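You operate a simulated robot arm through the tools that you are given. There is no shell and no other tool. Be economical: measure what you need, move in short steps, check, and stop when the job is done.

The job below is to be done with a simulated robot arm. You get a single attempt, and the scene is never put back.

JOB
Fit the end cap and run its four bolts to 16 Nm in number order.
Fine: torque knob set before the first bolt, no red lamp, driver back in its holster.

Only the result counts: the job must be done as asked and must still hold three seconds after the hand-in. Knocking over, shifting, dropping, spilling or breaking anything else fails it. A push-on lid holds only when it is set on centred and level and pressed home; a screw cap is set on level and turned clockwise until tight.

ROBOT AND FRAMES
A 6-joint arm with a two-finger parallel gripper, fixed in place. Base frame: the origin is at the foot of the arm, x ahead of it, y to its left, z up; the work surface is at about z = 950. Readings come in mm, degrees, newtons and seconds.
With the tool pointing down near the work surface it reaches from about 360 to 760 mm from the base axis. Its first joint turns from -66.0 to 66.0 degrees. Payload 2.45 kg.
The tool frame sits at the grasp point between the pads (the TCP): z along the fingers, y along the line on which they close. The tips reach 24 mm beyond it. Largest opening 68 mm; finger width 17, thickness 10; the body of the gripper, 40 by 70 mm, starts 41 mm behind the TCP.
Orientation is that of the tool frame in the base frame, as a unit quaternion [x, y, z, w]. With the fingers straight down and closing along the base's y, the tool's x points along the base's -x, its y along +y and its z along -z.

CONTROLS
- The arm moves only by the tool jog_arm. Its argument "rows" is a list of rows, each a list of 3 entries, a list of its own where there are three numbers: the shift along the base's x, y, z in cm, then the turn, a rotation vector about the base's x, y, z in degrees, then the opening in per cent of the stroke, from 0 (shut) to 100 (fully open). In form: [[[dx, dy, dz], [rx, ry, rz], grip], ...]. A call has 1 to 10 rows; each row shifts and turns the commanded pose from where the row before left it. Rows are played at 5 a second. More than 50 mm and 8.6 degrees between two rows, or a gripper value outside its range, and nothing of the call is played. A pose out of reach is approached as far as the arm can. The call stops where the force on the tool passes 40 N (or 10 N more than at its start, if that is more) or the arm is blocked; 0.2 s more then pass. Each finger travels about 108 mm/s and halts on what it meets, pressing with about 28 N; the grip force reading is that of the motor and also rises with nothing between the fingers. The clock runs only during rows and for 0.2 s after the last one: add rows that do not move to give the fingers time. The reply holds the time, the measured pose of the TCP, the force on the tool along the base axes, the opening and the grip force, in the units named above and with some noise, and new pictures: "show" is both (left out), scene, wrist or none.
- Cameras (640 x 400 px; columns grow to the right, rows downward): "scene" is fixed at [180.8, 421.4, 1478.8]; the picture's right is [-0.62, -0.79, 0.00], its down [-0.33, 0.26, -0.91] and it looks along [0.71, -0.56, -0.42] (base axes); focal length 332 px, centre (320, 200). "wrist" rides on the gripper at [84, 11, -75] in the tool frame; the picture's right is [-0.13, 0.99, 0.00], its down [-0.60, -0.08, -0.79] and it looks along [-0.79, -0.10, 0.61] (tool axes); focal length 251 px, centre (320, 200). There is no depth. A picture from a camera that has moved, and an enlarged one, comes with that camera's place and axes in the base frame and with its lens.
- inspect(camera, box): a new picture of the part [left, top, right, bottom] of that camera's present view, enlarged. No time passes.
- hand_in(): hands the job in; it is judged then, once.

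Go step by step. Nothing tells you positions but the pictures and the camera data: compare them with the known pose of the tool, close in by small moves and look again before you grip or let go. The budget is 120 turns and 170 pictures, counting those below and the enlarged ones. Unless the task says otherwise, let go and move clear before handing in, and close with one line.

The tools are called after "Call:" by a JSON object that holds its "api" and its "payload". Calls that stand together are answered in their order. jog_arm: Moves the arm, as the interface text tells. Its arguments: {"type":"object","properties":{"rows":{"type":"array"},"show":{"type":"string","enum":["both","scene","wrist","none"]}},"required":["rows"]} The other tools are called the same way: inspect (camera, box) takes an enlarged picture of a part of a camera's view; hand_in () hands the job in.

At the start:

```text
time: 0.0
eef_pos: [493.7, 48.4, 1374.2]
orientation: [-0.001, 1.0, 0.001, 0.002]
force: [-0.5, 0.1, 0.0]
finger_gap: 68.1
finger_force: 0.0
```

scene: 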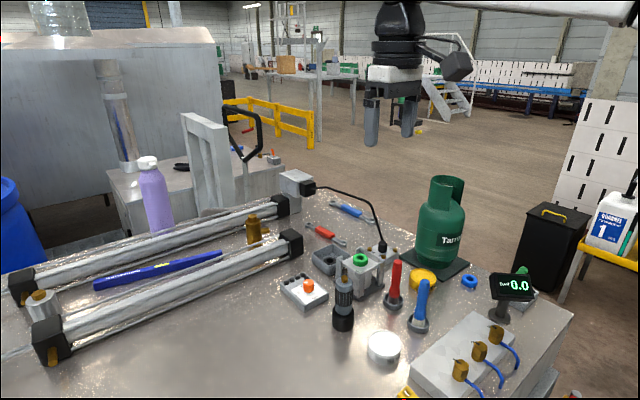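
wrist: 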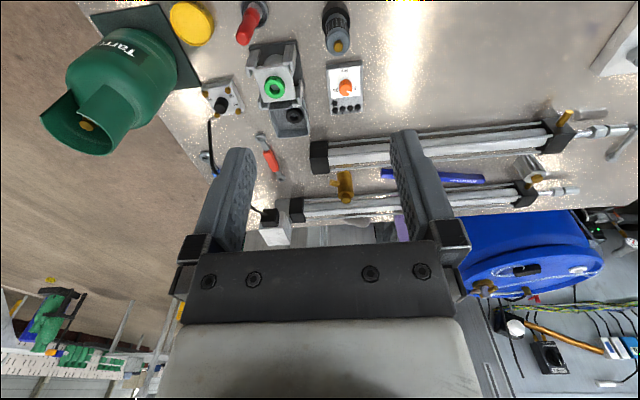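

I see a bench with a fixture (green ring), a box with an orange knob, a grey/black driver in a holster, and some other items. I'll enlarge the working area first.

Call:
{"api": "inspect", "payload": {"camera": "scene", "box": [270, 220, 450, 332]}}

Call:
{"api": "inspect", "payload": {"camera": "wrist", "box": [190, 0, 390, 160]}}

Call:
{"api": "inspect", "payload": {"camera": "scene", "box": [380, 250, 580, 400]}}

```text
3.56 times, centred on (360, 276) of scene
camera zoom: at [180.8, 421.4, 1478.8], right [-0.62, -0.79, 0.0], down [-0.33, 0.26, -0.91], along [0.71, -0.56, -0.42], focal length 1179 px, centre (178, -70)
```

zoom: 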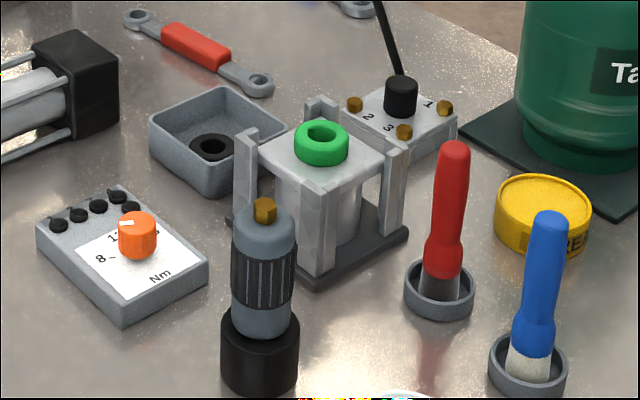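

```text
2.50 times, centred on (290, 80) of wrist
camera zoom: at [409.2, 56.9, 1448.5], right [0.13, 0.99, 0.0], down [0.6, -0.08, 0.79], along [0.79, -0.1, -0.61], focal length 629 px, centre (395, 500)
```

zoom: 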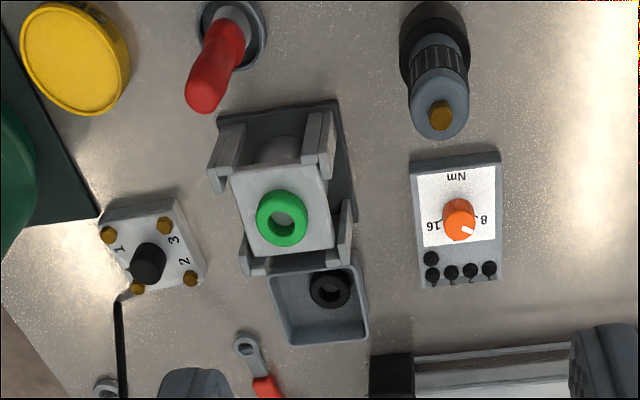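

```text
2.67 times, centred on (480, 325) of scene
camera zoom: at [180.8, 421.4, 1478.8], right [-0.62, -0.79, 0.0], down [-0.33, 0.26, -0.91], along [0.71, -0.56, -0.42], focal length 885 px, centre (-107, -133)
```

zoom: 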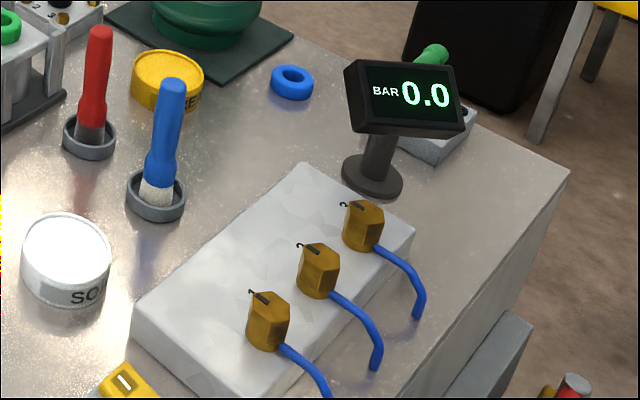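

I have rough positions: the fixture is near (625,-48), the driver near (556,65), the knob near (667,75) and the bolted plate near (667,-175). I'll zoom in closely on the cap, knob box and driver.

Call:
{"api": "inspect", "payload": {"camera": "wrist", "box": [215, 70, 265, 132]}}

Call:
{"api": "inspect", "payload": {"camera": "wrist", "box": [315, 55, 375, 120]}}

Call:
{"api": "inspect", "payload": {"camera": "scene", "box": [330, 230, 410, 300]}}

Call:
{"api": "inspect", "payload": {"camera": "wrist", "box": [240, 30, 320, 145]}}

Call:
{"api": "inspect", "payload": {"camera": "scene", "box": [270, 160, 410, 270]}}

```text
6.45 times, centred on (240, 101) of wrist
camera zoom: at [409.2, 56.9, 1448.5], right [0.13, 0.99, 0.0], down [0.6, -0.08, 0.79], along [0.79, -0.1, -0.61], focal length 1622 px, centre (836, 839)
```

zoom: 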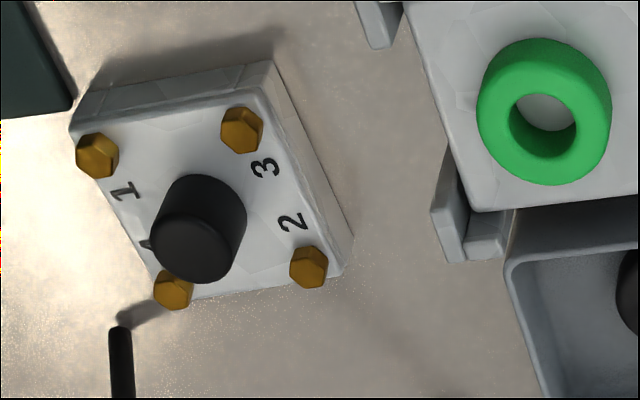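

```text
6.15 times, centred on (345, 88) of wrist
camera zoom: at [409.2, 56.9, 1448.5], right [0.13, 0.99, 0.0], down [0.6, -0.08, 0.79], along [0.79, -0.1, -0.61], focal length 1547 px, centre (166, 892)
```

zoom: 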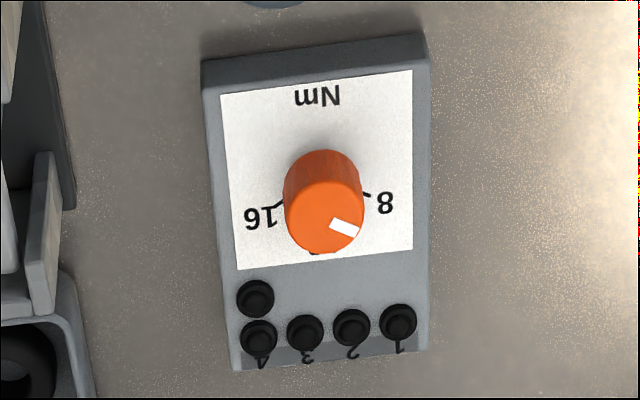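

```text
5.71 times, centred on (370, 265) of scene
camera zoom: at [180.8, 421.4, 1478.8], right [-0.62, -0.79, 0.0], down [-0.33, 0.26, -0.91], along [0.71, -0.56, -0.42], focal length 1896 px, centre (34, -171)
```

zoom: 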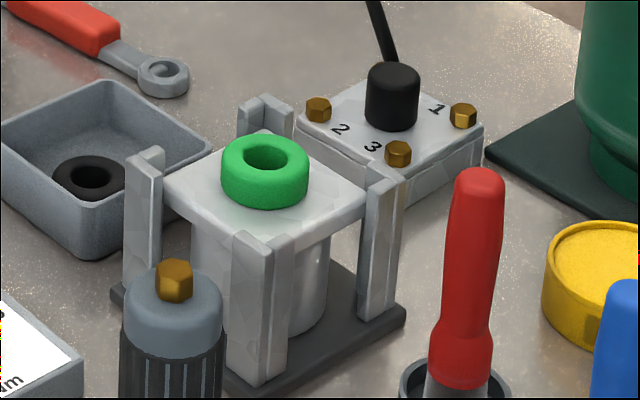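

```text
3.48 times, centred on (280, 88) of wrist
camera zoom: at [409.2, 56.9, 1448.5], right [0.13, 0.99, 0.0], down [0.6, -0.08, 0.79], along [0.79, -0.1, -0.61], focal length 875 px, centre (459, 591)
```

zoom: 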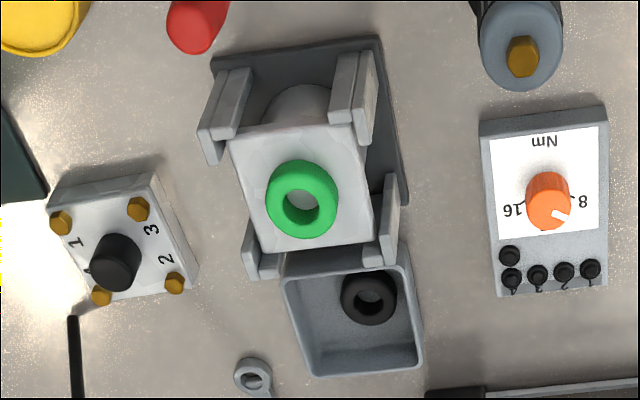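

```text
3.64 times, centred on (340, 215) of scene
camera zoom: at [180.8, 421.4, 1478.8], right [-0.62, -0.79, 0.0], down [-0.33, 0.26, -0.91], along [0.71, -0.56, -0.42], focal length 1206 px, centre (247, 146)
```

zoom: 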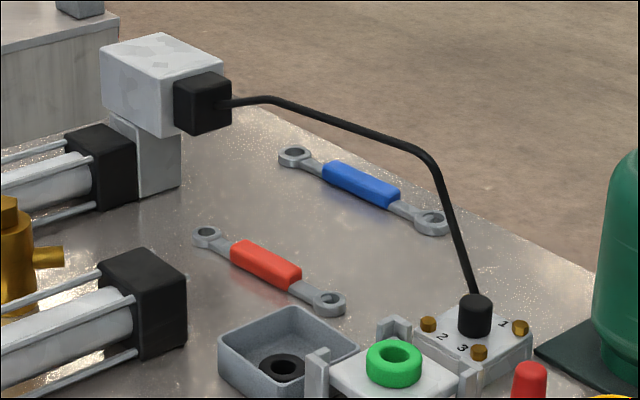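

The cap carries four bolts and a black knob, and the barrel sits in a fixture with four corner posts and a green ring on top. The torque knob's 8 and 16 marks are readable. I'll bring the camera in closer.

Call:
{"api": "jog_arm", "payload": {"rows": [[[-1.3, -2.2, -3.9], [0, 0, 0], 100], [[-1.3, -2.2, -3.9], [0, 0, 0], 100], [[-1.3, -2.2, -3.9], [0, 0, 0], 100], [[-1.3, -2.2, -3.9], [0, 0, 0], 100], [[-1.3, -2.2, -3.9], [0, 0, 0], 100], [[0, 0, 0], [0, 0, 0], 100]], "show": "wrist"}}

```text
time: 1.4
eef_pos: [426.6, -61.7, 1180.5]
orientation: [-0.001, 1.0, -0.001, 0.002]
force: [-0.3, -0.2, -0.4]
finger_gap: 68.1
finger_force: 0.0
camera wrist: at [342.4, -52.8, 1254.5], right [0.13, 0.99, 0.0], down [0.6, -0.08, 0.8], along [0.79, -0.1, -0.61], focal length 251 px, centre (320, 200)
```

wrist: 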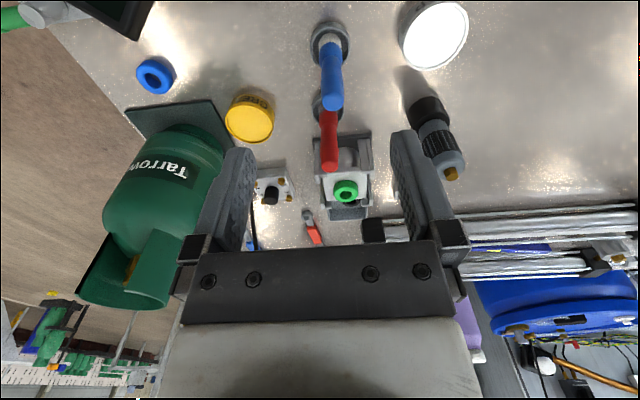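

The objects lie between the fingers in this view. I'll zoom in on them.

Call:
{"api": "inspect", "payload": {"camera": "wrist", "box": [245, 120, 385, 225]}}

Call:
{"api": "inspect", "payload": {"camera": "wrist", "box": [395, 85, 475, 190]}}

Call:
{"api": "inspect", "payload": {"camera": "wrist", "box": [245, 160, 305, 212]}}

```text
3.81 times, centred on (315, 172) of wrist
camera zoom: at [342.4, -52.8, 1254.5], right [0.13, 0.99, 0.0], down [0.6, -0.08, 0.8], along [0.79, -0.1, -0.61], focal length 958 px, centre (339, 305)
```

zoom: 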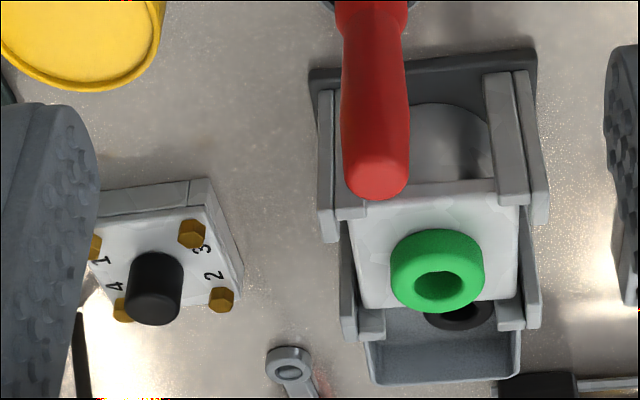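

```text
3.81 times, centred on (435, 138) of wrist
camera zoom: at [342.4, -52.8, 1254.5], right [0.13, 0.99, 0.0], down [0.6, -0.08, 0.8], along [0.79, -0.1, -0.61], focal length 958 px, centre (-118, 438)
```

zoom: 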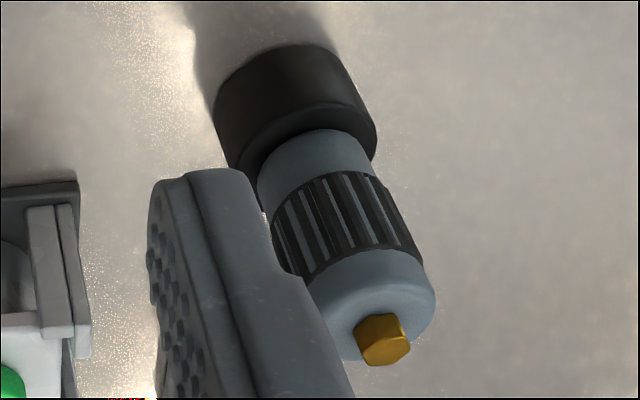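

```text
7.69 times, centred on (275, 186) of wrist
camera zoom: at [342.4, -52.8, 1254.5], right [0.13, 0.99, 0.0], down [0.6, -0.08, 0.8], along [0.79, -0.1, -0.61], focal length 1934 px, centre (666, 308)
```

zoom: 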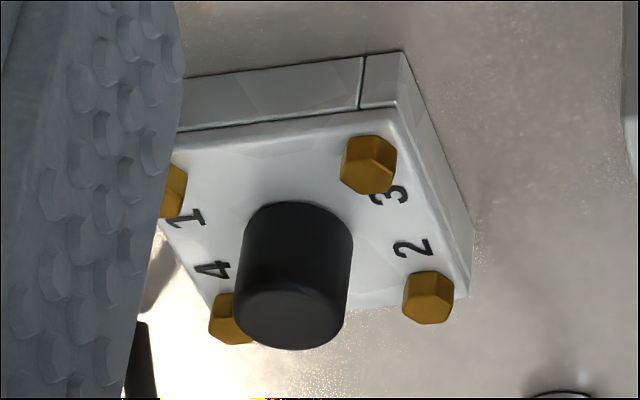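

The ring is near (627,-51) with its top at z≈1033, and the cap's knob top is near (667,-176,1000). Next I'll move over the torque box for a steeper view.

Call:
{"api": "jog_arm", "payload": {"rows": [[[3.7, 2.1, 0], [0, 0, 0], 100], [[3.7, 2.1, 0], [0, 0, 0], 100], [[3.7, 2.1, 0], [0, 0, 0], 100], [[3.7, 2.1, 0], [0, 0, 0], 100], [[3.7, 2.1, 0], [0, 0, 0], 100], [[3.7, 2.1, 0], [0, 0, 0], 100], [[0, 0, 0], [0, 0, 0], 100]], "show": "wrist"}}

```text
time: 3.0
eef_pos: [652.6, 63.9, 1181.7]
orientation: [0.0, 1.0, -0.001, 0.001]
force: [0.0, 0.1, 0.1]
finger_gap: 68.2
finger_force: 0.0
camera wrist: at [566.4, 72.1, 1255.2], right [0.13, 0.99, 0.0], down [0.6, -0.08, 0.79], along [0.79, -0.1, -0.61], focal length 251 px, centre (320, 200)
```

wrist: 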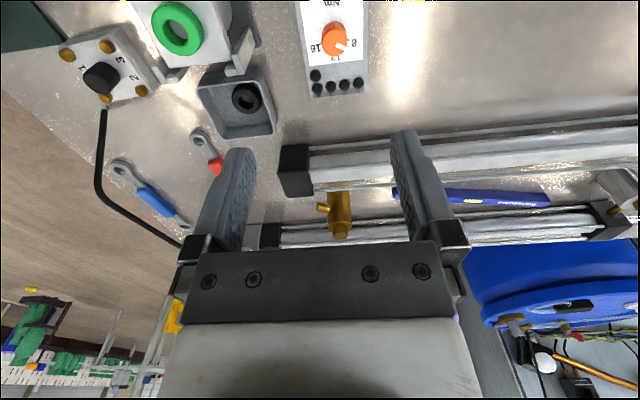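

Call:
{"api": "inspect", "payload": {"camera": "wrist", "box": [285, 0, 385, 105]}}

Call:
{"api": "inspect", "payload": {"camera": "wrist", "box": [40, 0, 280, 150]}}

Call:
{"api": "inspect", "payload": {"camera": "scene", "box": [270, 260, 340, 320]}}

```text
3.81 times, centred on (335, 52) of wrist
camera zoom: at [566.4, 72.1, 1255.2], right [0.13, 0.99, 0.0], down [0.6, -0.08, 0.79], along [0.79, -0.1, -0.61], focal length 958 px, centre (263, 762)
```

zoom: 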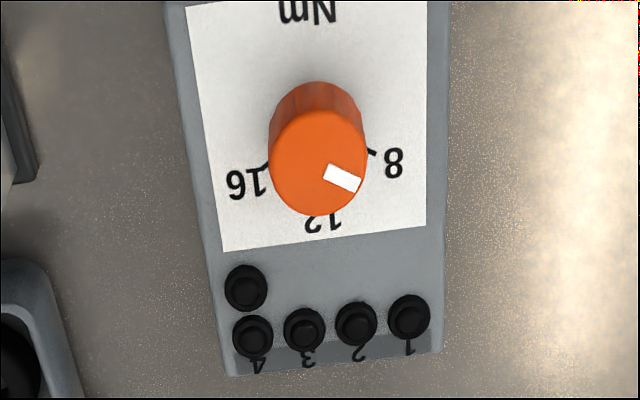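

```text
2.67 times, centred on (160, 75) of wrist
camera zoom: at [566.4, 72.1, 1255.2], right [0.13, 0.99, 0.0], down [0.6, -0.08, 0.79], along [0.79, -0.1, -0.61], focal length 670 px, centre (747, 533)
```

zoom: 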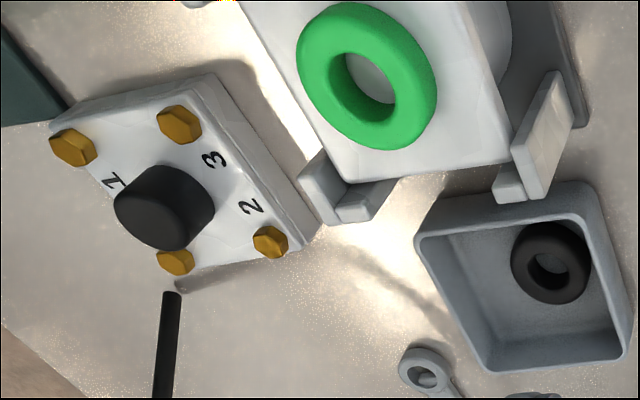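

```text
6.67 times, centred on (305, 290) of scene
camera zoom: at [180.8, 421.5, 1478.8], right [-0.62, -0.79, 0.0], down [-0.33, 0.26, -0.91], along [0.71, -0.56, -0.42], focal length 2211 px, centre (420, -400)
```

zoom: 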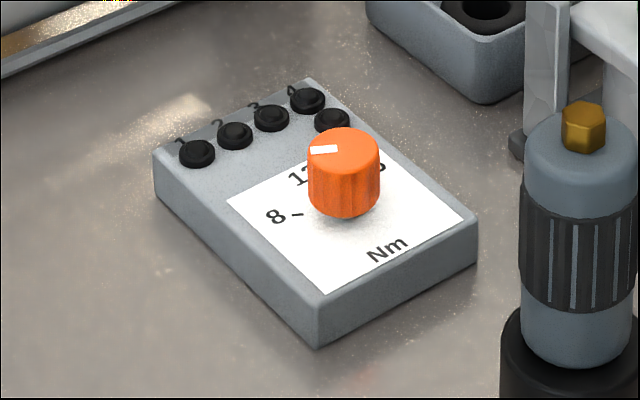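

The torque knob is near (663,74) with its top at z≈1001. It points at 8, so it needs about 120° clockwise to reach 16. At yaw 0 the camera would pass the driver's top, so I'll pre-turn the gripper about 150° first.

Call:
{"api": "jog_arm", "payload": {"rows": [[[0, 0, 0], [0, 0, 8.5], 50], [[0, 0, 0], [0, 0, 8.5], 50], [[0, 0, 0], [0, 0, 8.5], 50], [[0, 0, 0], [0, 0, 8.5], 50], [[0, 0, 0], [0, 0, 8.5], 50], [[0, 0, 0], [0, 0, 8.5], 50], [[0, 0, 0], [0, 0, 8.5], 50], [[0, 0, 0], [0, 0, 8.5], 50], [[0, 0, 0], [0, 0, 8.5], 50], [[0, 0, 0], [0, 0, 8.5], 50]], "show": "none"}}

Call:
{"api": "jog_arm", "payload": {"rows": [[[0, 0, 0], [0, 0, 8.5], 50], [[0, 0, 0], [0, 0, 8.5], 50], [[0, 0, 0], [0, 0, 8.5], 50], [[0, 0, 0], [0, 0, 8.5], 50], [[0, 0, 0], [0, 0, 8.5], 50], [[0, 0, 0], [0, 0, 8.5], 50], [[0, 0, 0], [0, 0, 8.5], 50], [[0, 0, 0], [0, 0, 5.5], 50], [[0, 0, 0], [0, 0, 0], 50]], "show": "both"}}

```text
time: 5.2
eef_pos: [651.0, 63.6, 1179.8]
orientation: [-0.677, 0.736, 0.001, 0.001]
force: [-0.1, 0.5, 0.0]
finger_gap: 34.0
finger_force: 0.0
```

```text
time: 7.2
eef_pos: [651.0, 63.4, 1178.8]
orientation: [0.966, -0.258, -0.001, 0.0]
force: [0.1, 0.0, 0.2]
finger_gap: 34.1
finger_force: 0.1
camera wrist: at [718.2, 10.4, 1253.1], right [-0.61, -0.8, 0.0], down [-0.48, 0.37, 0.79], along [-0.63, 0.48, -0.61], focal length 251 px, centre (320, 200)
```

scene: 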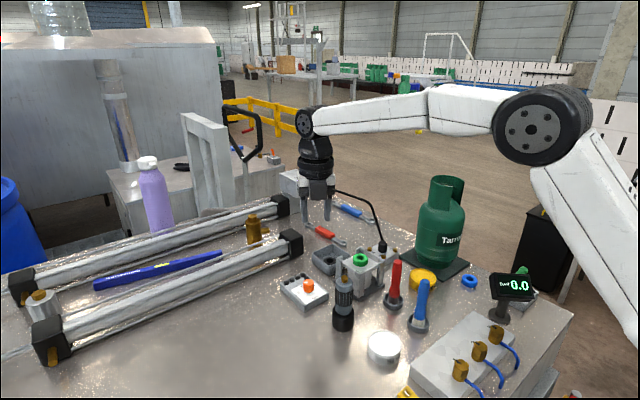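
wrist: 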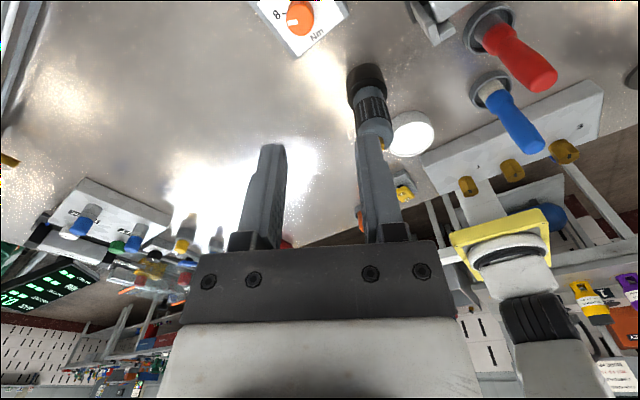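

The 150° turn worked. I'll refine the knob position from this new viewpoint.

Call:
{"api": "inspect", "payload": {"camera": "wrist", "box": [250, 0, 350, 62]}}

```text
6.40 times, centred on (300, 31) of wrist
camera zoom: at [718.2, 10.4, 1253.1], right [-0.61, -0.8, 0.0], down [-0.48, 0.37, 0.79], along [-0.63, 0.48, -0.61], focal length 1609 px, centre (448, 1282)
```

zoom: 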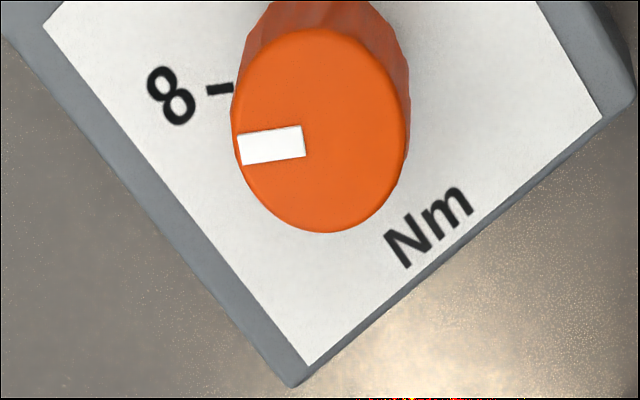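

My best estimate of the knob is (666,72.5), with its top at z≈998. I'll move over it and come down part way to check.

Call:
{"api": "jog_arm", "payload": {"rows": [[[1.5, 0.9, -2], [0, 0, 0], 55], [[0, 0, -4], [0, 0, 0], 55], [[0, 0, -4], [0, 0, 0], 55], [[0, 0, -4], [0, 0, 0], 55], [[0, 0, 0], [0, 0, 0], 55]], "show": "both"}}

Call:
{"api": "inspect", "payload": {"camera": "wrist", "box": [220, 60, 420, 260]}}

Call:
{"api": "inspect", "payload": {"camera": "scene", "box": [270, 230, 350, 310]}}

```text
time: 8.4
eef_pos: [667.0, 70.4, 1037.2]
orientation: [0.966, -0.257, -0.002, -0.001]
force: [0.3, 0.9, 0.4]
finger_gap: 37.2
finger_force: 0.1
camera wrist: at [734.3, 17.0, 1111.6], right [-0.61, -0.79, 0.0], down [-0.48, 0.37, 0.79], along [-0.63, 0.48, -0.61], focal length 251 px, centre (320, 200)
```

scene: 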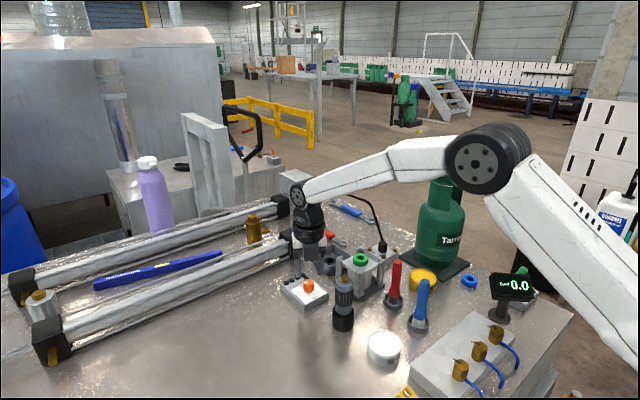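
wrist: 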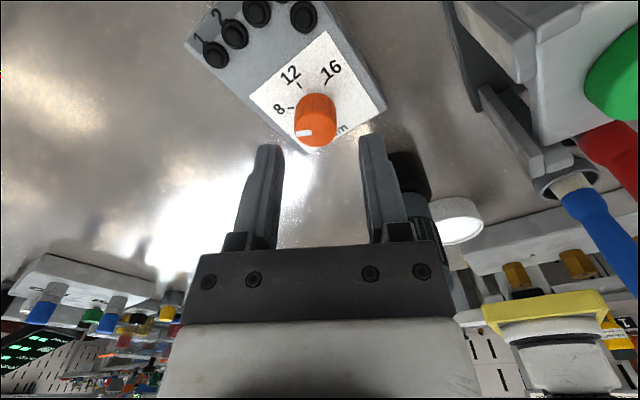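

```text
2.00 times, centred on (320, 160) of wrist
camera zoom: at [734.3, 17.0, 1111.6], right [-0.61, -0.79, 0.0], down [-0.48, 0.37, 0.79], along [-0.63, 0.48, -0.61], focal length 503 px, centre (320, 280)
```

zoom: 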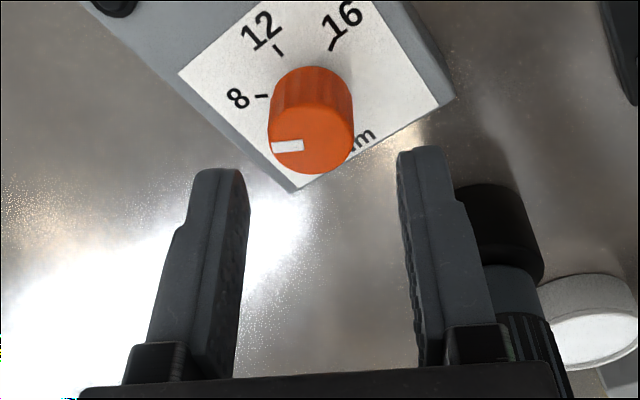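

```text
5.00 times, centred on (310, 270) of scene
camera zoom: at [180.8, 421.4, 1478.8], right [-0.62, -0.79, 0.0], down [-0.33, 0.26, -0.91], along [0.71, -0.56, -0.42], focal length 1659 px, centre (370, -150)
```

zoom: 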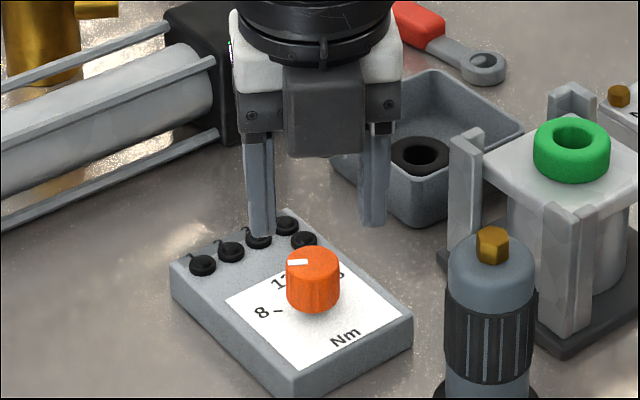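

The gripper is centred over the knob to within about 1 mm. I'll lower so the tips straddle the knob above the panel, then close.

Call:
{"api": "jog_arm", "payload": {"rows": [[[0.1, 0.05, -1], [0, 0, 0], 55], [[0, 0, -1], [0, 0, 0], 55], [[0, 0, -0.8], [0, 0, 0], 55], [[0, 0, 0], [0, 0, 55], 55]], "show": "none"}}

Call:
{"api": "jog_arm", "payload": {"rows": [[[0.1, 0.05, -1], [0, 0, 0], 55], [[0, 0, -1], [0, 0, 0], 55], [[0, 0, -0.8], [0, 0, 0], 55], [[0, 0, 0], [0, 0, 0], 55]], "show": "wrist"}}

```text
refused: row 4 steps farther than a row can; nothing moved
```

```text
time: 9.4
eef_pos: [667.5, 72.0, 1011.6]
orientation: [0.966, -0.258, -0.001, -0.001]
force: [0.5, 0.2, 0.5]
finger_gap: 37.5
finger_force: 0.1
camera wrist: at [734.5, 18.6, 1085.2], right [-0.61, -0.79, 0.0], down [-0.48, 0.37, 0.79], along [-0.63, 0.48, -0.61], focal length 251 px, centre (320, 200)
```

wrist: 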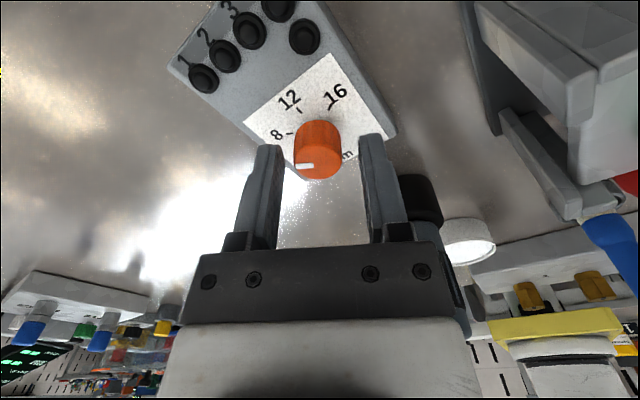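

The first call contained a mistyped row and was refused, so only the corrected one ran. The fingers now flank the knob, so I'll close on it.

Call:
{"api": "jog_arm", "payload": {"rows": [[[0, 0, -0.3], [0, 0, 0], 40], [[0, 0, 0], [0, 0, 0], 25], [[0, 0, 0], [0, 0, 0], 25]], "show": "wrist"}}

```text
time: 10.2
eef_pos: [667.7, 73.9, 1008.6]
orientation: [0.966, -0.258, 0.001, -0.002]
force: [6.8, 8.0, 1.2]
finger_gap: 23.6
finger_force: 39.6
camera wrist: at [734.8, 20.0, 1083.3], right [-0.61, -0.8, 0.0], down [-0.49, 0.37, 0.79], along [-0.63, 0.48, -0.61], focal length 251 px, centre (320, 200)
```

wrist: 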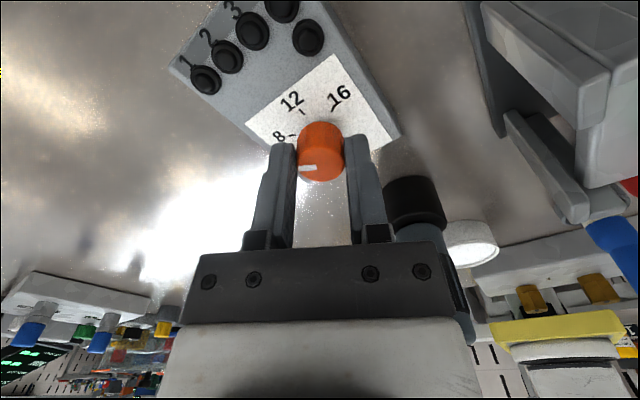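

The knob is gripped at 23.6 mm. There is a small side load, so I'll ease it and turn 60° clockwise.

Call:
{"api": "jog_arm", "payload": {"rows": [[[0.1, 0.12, 0], [0, 0, 0], 25], [[0, 0, 0], [0, 0, -7.5], 25], [[0, 0, 0], [0, 0, -7.5], 25], [[0, 0, 0], [0, 0, -7.5], 25], [[0, 0, 0], [0, 0, -7.5], 25], [[0, 0, 0], [0, 0, -7.5], 25], [[0, 0, 0], [0, 0, -7.5], 25], [[0, 0, 0], [0, 0, -7.5], 25], [[0, 0, 0], [0, 0, -7.5], 25], [[0, 0, 0], [0, 0, 0], 25]], "show": "wrist"}}

Call:
{"api": "inspect", "payload": {"camera": "scene", "box": [270, 230, 350, 310]}}

```text
time: 12.4
eef_pos: [665.8, 72.2, 1008.0]
orientation: [-0.706, 0.708, 0.001, 0.0]
force: [-20.3, -23.1, 13.4]
finger_gap: 23.5
finger_force: 39.7
camera wrist: at [654.7, -13.5, 1083.3], right [-0.99, 0.13, 0.0], down [0.08, 0.6, 0.79], along [0.1, 0.79, -0.61], focal length 251 px, centre (320, 200)
```

wrist: 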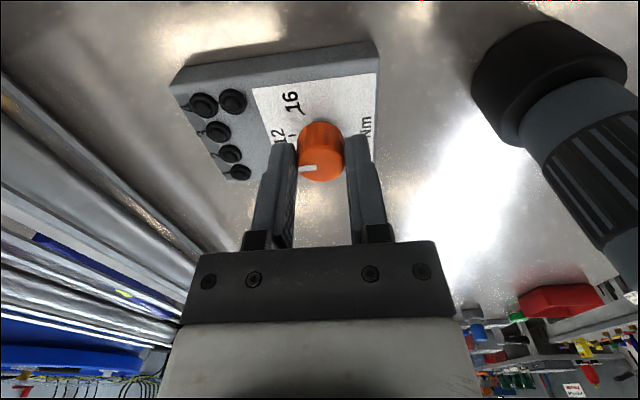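

```text
5.00 times, centred on (310, 270) of scene
camera zoom: at [179.9, 420.7, 1479.2], right [-0.62, -0.79, 0.0], down [-0.33, 0.26, -0.91], along [0.71, -0.56, -0.42], focal length 1659 px, centre (370, -150)
```

zoom: 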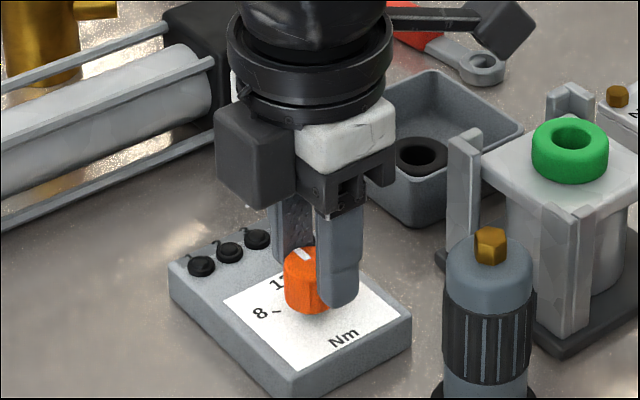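

The knob turned with the gripper. I'll relieve the side load again and turn the remaining 60°.

Call:
{"api": "jog_arm", "payload": {"rows": [[[-0.12, -0.12, 0.05], [0, 0, 0], 25], [[0, 0, 0], [0, 0, -7.5], 25], [[0, 0, 0], [0, 0, -7.5], 25], [[0, 0, 0], [0, 0, -7.5], 25], [[0, 0, 0], [0, 0, -7.5], 25], [[0, 0, 0], [0, 0, 0], 25]], "show": "none"}}

```text
time: 13.8
eef_pos: [665.1, 72.3, 1009.4]
orientation: [-0.499, 0.866, 0.002, -0.001]
force: [-21.3, -13.3, 0.5]
finger_gap: 23.7
finger_force: 39.3
```

Call:
{"api": "jog_arm", "payload": {"rows": [[[-0.1, -0.06, 0], [0, 0, 0], 25], [[0, 0, 0], [0, 0, -7.5], 25], [[0, 0, 0], [0, 0, -7.5], 25], [[0, 0, 0], [0, 0, -7.5], 25], [[0, 0, 0], [0, 0, -7.5], 25], [[0, 0, 0], [0, 0, 0], 25]], "show": "wrist"}}

Call:
{"api": "inspect", "payload": {"camera": "wrist", "box": [220, 40, 420, 200]}}

Call:
{"api": "inspect", "payload": {"camera": "scene", "box": [270, 230, 350, 310]}}

```text
time: 15.2
eef_pos: [664.0, 75.5, 1008.0]
orientation: [-0.259, 0.966, 0.001, -0.001]
force: [-26.2, 7.4, 3.3]
finger_gap: 23.8
finger_force: 40.0
camera wrist: at [585.7, 39.1, 1083.4], right [-0.38, 0.92, 0.0], down [0.56, 0.23, 0.79], along [0.73, 0.31, -0.61], focal length 251 px, centre (320, 200)
```

wrist: 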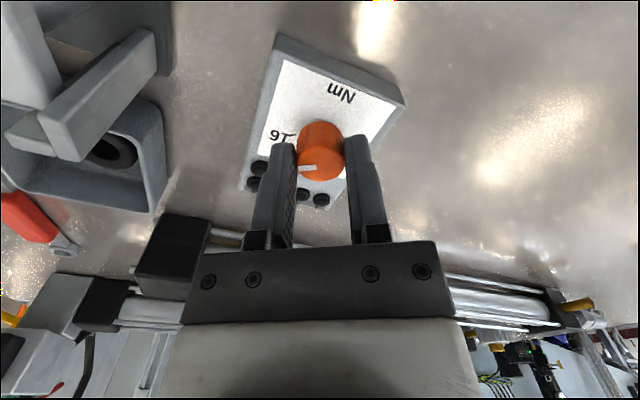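

```text
2.50 times, centred on (320, 120) of wrist
camera zoom: at [585.7, 39.1, 1083.4], right [-0.38, 0.92, 0.0], down [0.56, 0.23, 0.79], along [0.73, 0.31, -0.61], focal length 629 px, centre (320, 400)
```

zoom: 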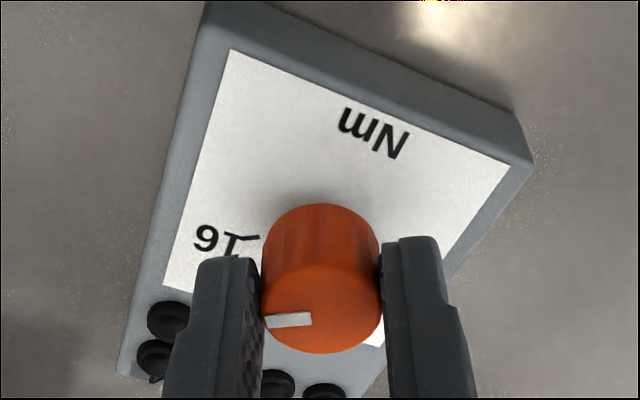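

```text
5.00 times, centred on (310, 270) of scene
camera zoom: at [179.9, 421.7, 1478.9], right [-0.62, -0.79, 0.0], down [-0.33, 0.26, -0.91], along [0.71, -0.56, -0.42], focal length 1659 px, centre (370, -150)
```

zoom: 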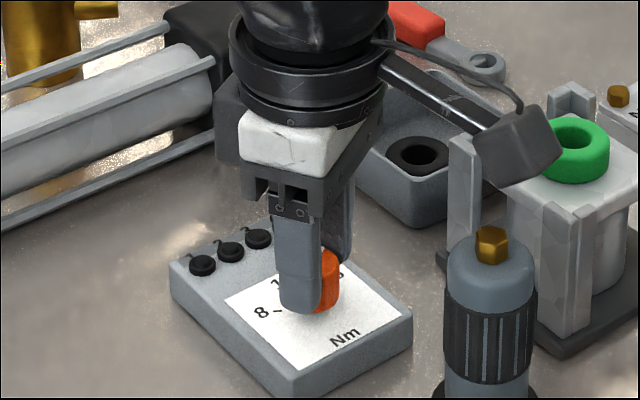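

The knob has been turned 120°. I'll release, lift and check the pointer.

Call:
{"api": "jog_arm", "payload": {"rows": [[[0.2, 0, 0], [0, 0, 0], 40], [[0, 0, 0], [0, 0, 0], 60], [[0, 0, 3], [0, 0, 0], 60], [[0, 0, 5], [0, 0, 0], 60], [[0, 0, 5], [0, 0, 0], 60], [[-2, 0, 4], [0, 0, 0], 60], [[-2, 0, 4], [0, 0, 0], 60]], "show": "wrist"}}

Call:
{"api": "inspect", "payload": {"camera": "scene", "box": [270, 260, 340, 320]}}

Call:
{"api": "inspect", "payload": {"camera": "wrist", "box": [200, 0, 400, 110]}}

```text
time: 16.8
eef_pos: [625.5, 72.1, 1218.6]
orientation: [-0.259, 0.966, 0.001, 0.002]
force: [0.0, -0.4, 1.7]
finger_gap: 40.7
finger_force: 0.0
camera wrist: at [547.7, 38.1, 1292.9], right [-0.38, 0.92, 0.0], down [0.56, 0.23, 0.79], along [0.73, 0.31, -0.61], focal length 251 px, centre (320, 200)
```

wrist: 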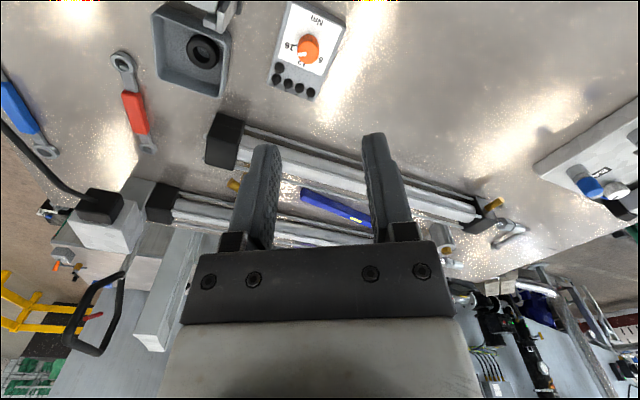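

```text
6.67 times, centred on (305, 290) of scene
camera zoom: at [180.8, 421.4, 1478.9], right [-0.62, -0.79, 0.0], down [-0.33, 0.26, -0.91], along [0.71, -0.56, -0.42], focal length 2211 px, centre (420, -400)
```

zoom: 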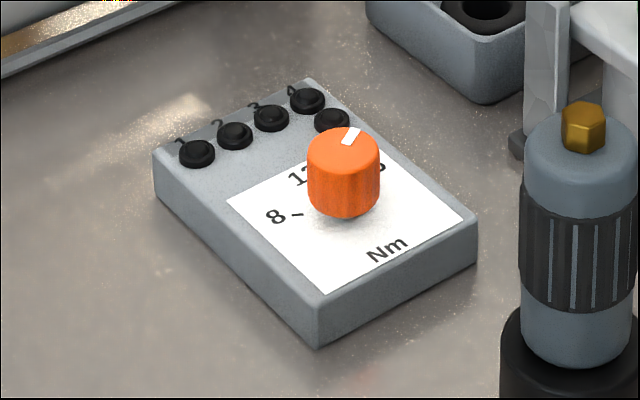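

```text
3.20 times, centred on (300, 55) of wrist
camera zoom: at [547.7, 38.1, 1292.9], right [-0.38, 0.92, 0.0], down [0.56, 0.23, 0.79], along [0.73, 0.31, -0.61], focal length 805 px, centre (384, 664)
```

zoom: 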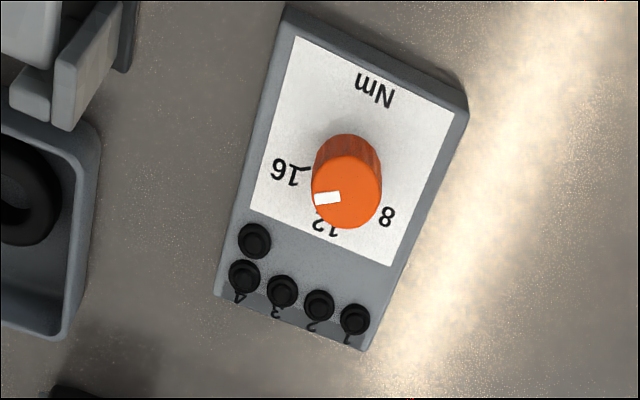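

The pointer looks to be at 16. I'll tilt the wrist for an overhead look to confirm, which also gives me the fixture and cap geometry.

Call:
{"api": "jog_arm", "payload": {"rows": [[[1.5, 0, 0], [0, 0, -7.5], 60], [[1.5, 0, 0], [0, 0, -7.5], 60], [[1.5, 0, 0], [0, 0, -7.5], 60], [[1.5, 0, 0], [0, 0, -7.5], 60], [[1, -1.0, 0], [0, 8.5, 0], 60], [[0, -2, 0], [0, 8.5, 0], 60], [[0, -2, 0], [0, 8.5, 0], 60], [[0, -2, 0], [0, 8.5, 0], 60], [[0, 0, 0], [0, 0, 0], 60]], "show": "wrist"}}

Call:
{"api": "inspect", "payload": {"camera": "wrist", "box": [320, 20, 480, 150]}}

Call:
{"api": "inspect", "payload": {"camera": "wrist", "box": [60, 0, 340, 175]}}

```text
time: 18.8
eef_pos: [617.2, 0.9, 1171.2]
orientation: [-0.001, 0.957, 0.0, -0.291]
force: [-0.7, 0.8, -0.7]
finger_gap: 40.7
finger_force: 0.1
out of reach, approached as far as the arm can: row 6, 7, 8
camera wrist: at [587.9, 10.3, 1279.9], right [0.11, 0.99, -0.07], down [0.94, -0.08, 0.32], along [0.32, -0.1, -0.94], focal length 251 px, centre (320, 200)
```

wrist: 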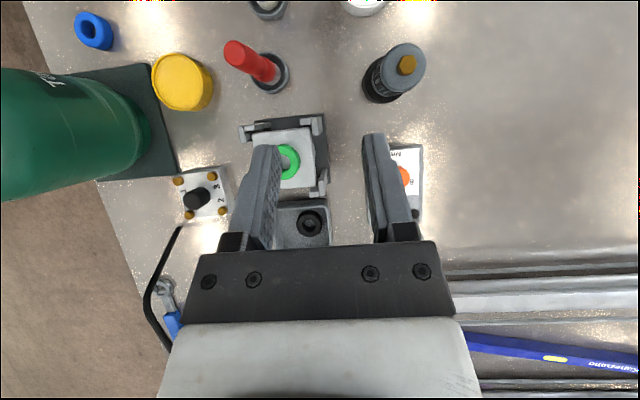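

```text
3.08 times, centred on (400, 85) of wrist
camera zoom: at [587.9, 10.3, 1279.9], right [0.11, 0.99, -0.07], down [0.94, -0.08, 0.32], along [0.32, -0.1, -0.94], focal length 774 px, centre (74, 554)
```

zoom: 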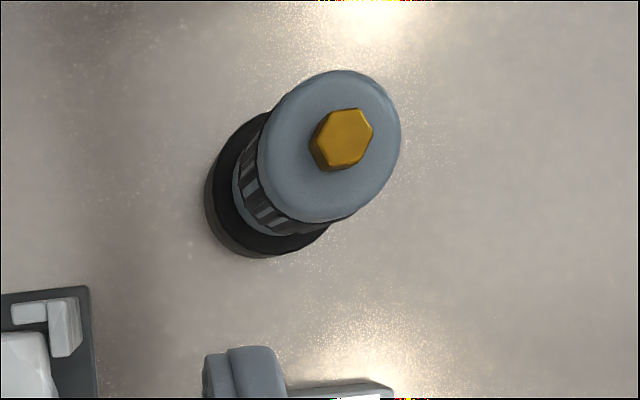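

```text
2.29 times, centred on (200, 88) of wrist
camera zoom: at [587.9, 10.3, 1279.9], right [0.11, 0.99, -0.07], down [0.94, -0.08, 0.32], along [0.32, -0.1, -0.94], focal length 575 px, centre (594, 457)
```

zoom: 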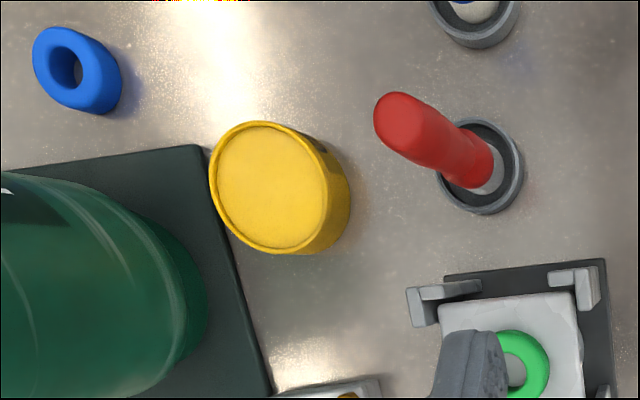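

This overhead view is useful. I'll shift to -y and open the fingers wide so the cap, fixture and knob can all be seen.

Call:
{"api": "jog_arm", "payload": {"rows": [[[0, -3, 0], [0, 0, 0], 100], [[0, -3, 0], [0, 0, 0], 100], [[0, -2, 0], [0, 0, 0], 100], [[0, 0, 0], [0, 0, 0], 100]], "show": "wrist"}}

Call:
{"api": "inspect", "payload": {"camera": "wrist", "box": [245, 90, 405, 230]}}

Call:
{"api": "inspect", "payload": {"camera": "wrist", "box": [430, 100, 530, 240]}}

```text
time: 19.8
eef_pos: [614.2, -78.1, 1169.2]
orientation: [-0.001, 0.957, -0.001, -0.29]
force: [0.5, 0.1, 0.2]
finger_gap: 67.8
finger_force: 0.1
camera wrist: at [585.6, -70.6, 1277.9], right [0.11, 0.99, -0.07], down [0.94, -0.08, 0.32], along [0.32, -0.1, -0.94], focal length 251 px, centre (320, 200)
```

wrist: 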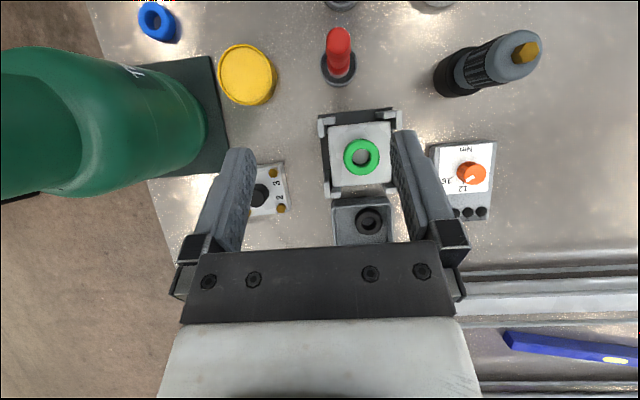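

```text
2.86 times, centred on (325, 160) of wrist
camera zoom: at [585.6, -70.6, 1277.9], right [0.11, 0.99, -0.07], down [0.94, -0.08, 0.32], along [0.32, -0.1, -0.94], focal length 718 px, centre (306, 314)
```

zoom: 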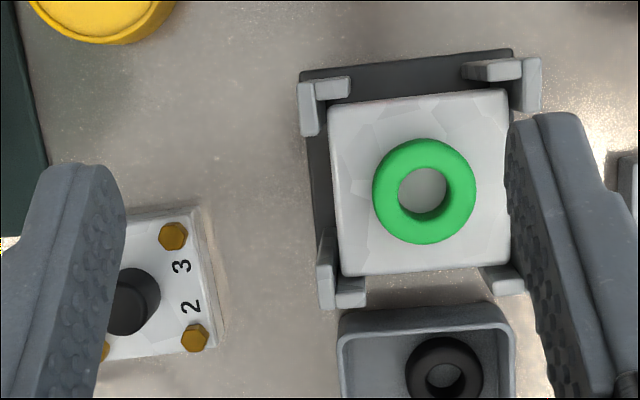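

```text
2.86 times, centred on (480, 170) of wrist
camera zoom: at [585.6, -70.6, 1277.9], right [0.11, 0.99, -0.07], down [0.94, -0.08, 0.32], along [0.32, -0.1, -0.94], focal length 718 px, centre (-137, 286)
```

zoom: 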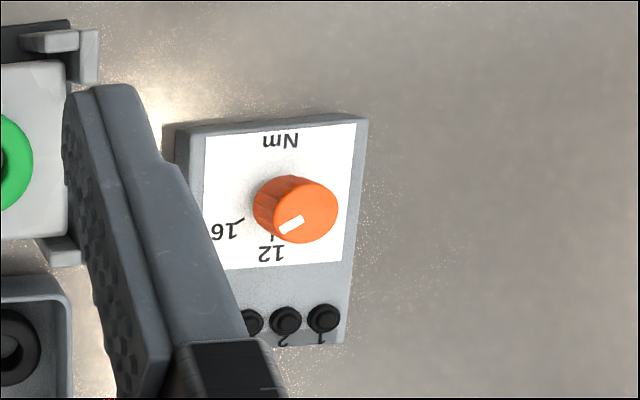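

The pointer is parallel to the 16 tick, so the knob is set. The fixture flange is centred near (629,-52) at yaw ≈0, and the cap near (667,-174) at yaw ≈ +2.6°. I'll straighten the tool next.

Call:
{"api": "jog_arm", "payload": {"rows": [[[0, 0, 0], [0, -8.5, 0], 60], [[0, 0, 0], [0, -8.5, 0], 60], [[0, 0, 0], [0, -8.5, 0], 60], [[0, 0, 0], [0, -8.5, 0], 60], [[0, 0, 0], [0, 0, 0], 60]], "show": "none"}}

```text
time: 21.0
eef_pos: [616.6, -79.9, 1170.8]
orientation: [0.0, 1.0, 0.0, 0.003]
force: [0.1, -0.5, 0.9]
finger_gap: 40.8
finger_force: 0.2
```

The tool is vertical again. I'll move over the cap's knob and come down to a checking height.

Call:
{"api": "jog_arm", "payload": {"rows": [[[1.7, -3.2, 0], [0, 0, 0], 60], [[1.7, -3.2, 0], [0, 0, 0], 60], [[1.6, -3.1, -2], [0, 0, 0], 60], [[0, 0, -4], [0, 0, 0], 60], [[0, 0, -4], [0, 0, 0], 60], [[0, 0, -3], [0, 0, 0], 60], [[0, 0, 0], [0, 0, 0], 60]], "show": "both"}}

Call:
{"api": "inspect", "payload": {"camera": "wrist", "box": [220, 60, 420, 220]}}

Call:
{"api": "inspect", "payload": {"camera": "scene", "box": [330, 190, 430, 275]}}

```text
time: 22.6
eef_pos: [665.7, -173.9, 1040.4]
orientation: [0.0, 1.0, 0.0, 0.001]
force: [-0.3, -0.7, 0.0]
finger_gap: 40.8
finger_force: 0.1
camera wrist: at [581.7, -164.7, 1113.7], right [0.13, 0.99, 0.0], down [0.6, -0.08, 0.79], along [0.79, -0.1, -0.61], focal length 251 px, centre (320, 200)
```

scene: 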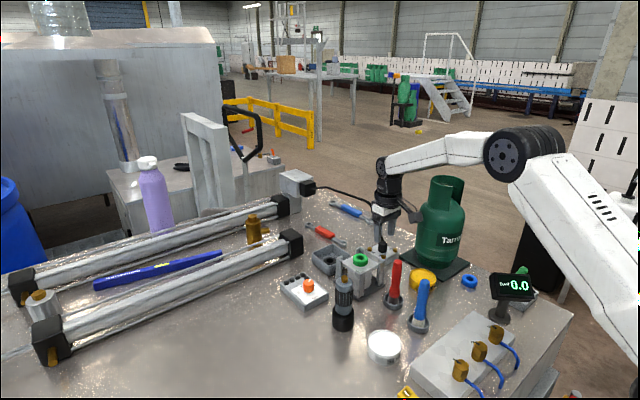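
wrist: 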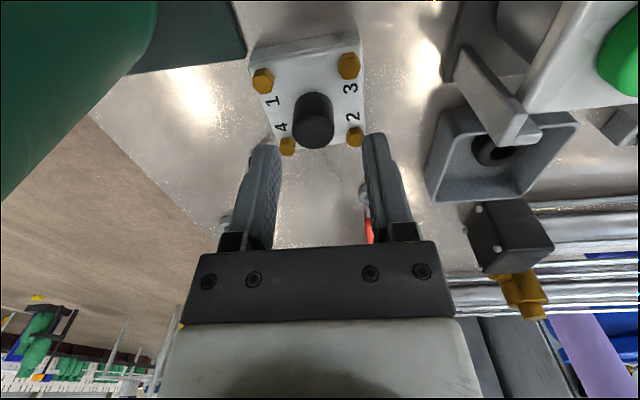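

```text
2.50 times, centred on (320, 140) of wrist
camera zoom: at [581.7, -164.7, 1113.7], right [0.13, 0.99, 0.0], down [0.6, -0.08, 0.79], along [0.79, -0.1, -0.61], focal length 629 px, centre (320, 350)
```

zoom: 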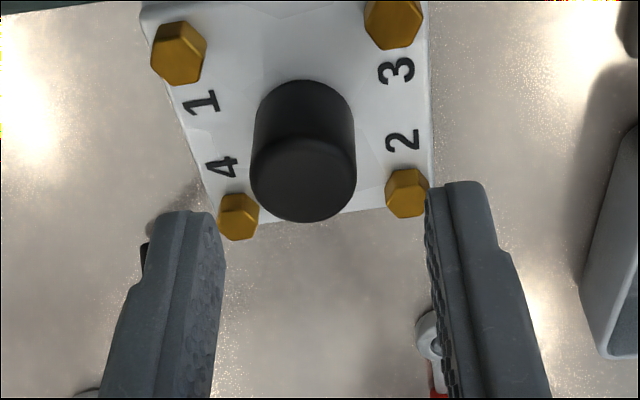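

```text
4.71 times, centred on (380, 232) of scene
camera zoom: at [180.8, 421.4, 1478.8], right [-0.62, -0.79, 0.0], down [-0.33, 0.26, -0.91], along [0.71, -0.56, -0.42], focal length 1561 px, centre (38, 47)
```

zoom: 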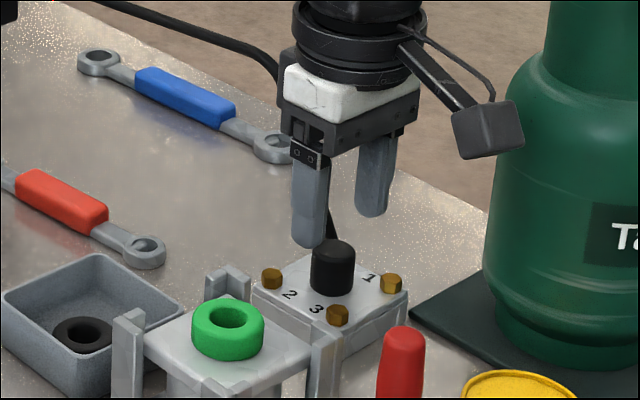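

Combining both cameras puts the cap knob nearer (672,-180). I'll shift over and lower a little to compare the fingers and knob at the same depth.

Call:
{"api": "jog_arm", "payload": {"rows": [[[0.6, -0.5, -0.8], [0, 0, 0], 70], [[0, 0, -0.8], [0, 0, 0], 70], [[0, 0, 0], [0, 0, 0], 70]], "show": "none"}}

Call:
{"api": "inspect", "payload": {"camera": "wrist", "box": [220, 80, 420, 240]}}

Call:
{"api": "inspect", "payload": {"camera": "scene", "box": [350, 200, 430, 270]}}

```text
time: 23.4
eef_pos: [671.6, -180.2, 1025.1]
orientation: [0.0, 1.0, -0.001, 0.002]
force: [-0.5, 0.4, -0.3]
finger_gap: 47.6
finger_force: 0.1
```

```text
2.50 times, centred on (320, 160) of wrist
camera zoom: at [587.9, -170.5, 1098.7], right [0.13, 0.99, 0.0], down [0.6, -0.08, 0.79], along [0.79, -0.1, -0.61], focal length 629 px, centre (320, 300)
```

zoom: 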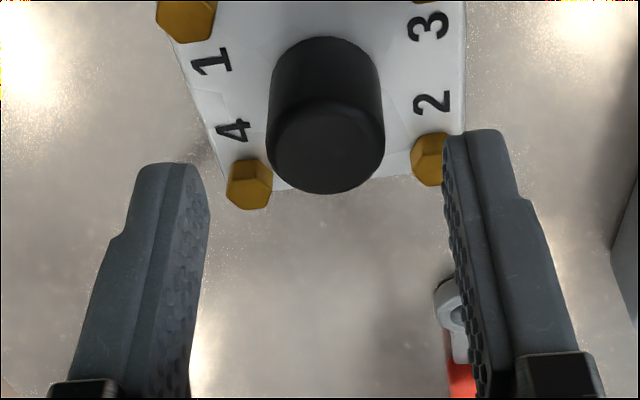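

```text
5.71 times, centred on (390, 235) of scene
camera zoom: at [180.8, 421.4, 1478.8], right [-0.62, -0.79, 0.0], down [-0.33, 0.26, -0.91], along [0.71, -0.56, -0.42], focal length 1896 px, centre (-80, 0)
```

zoom: 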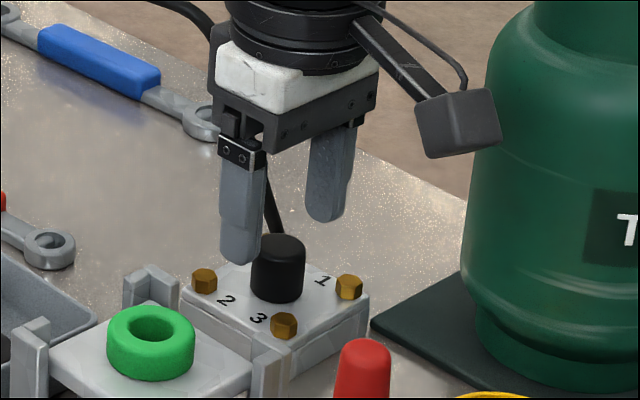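

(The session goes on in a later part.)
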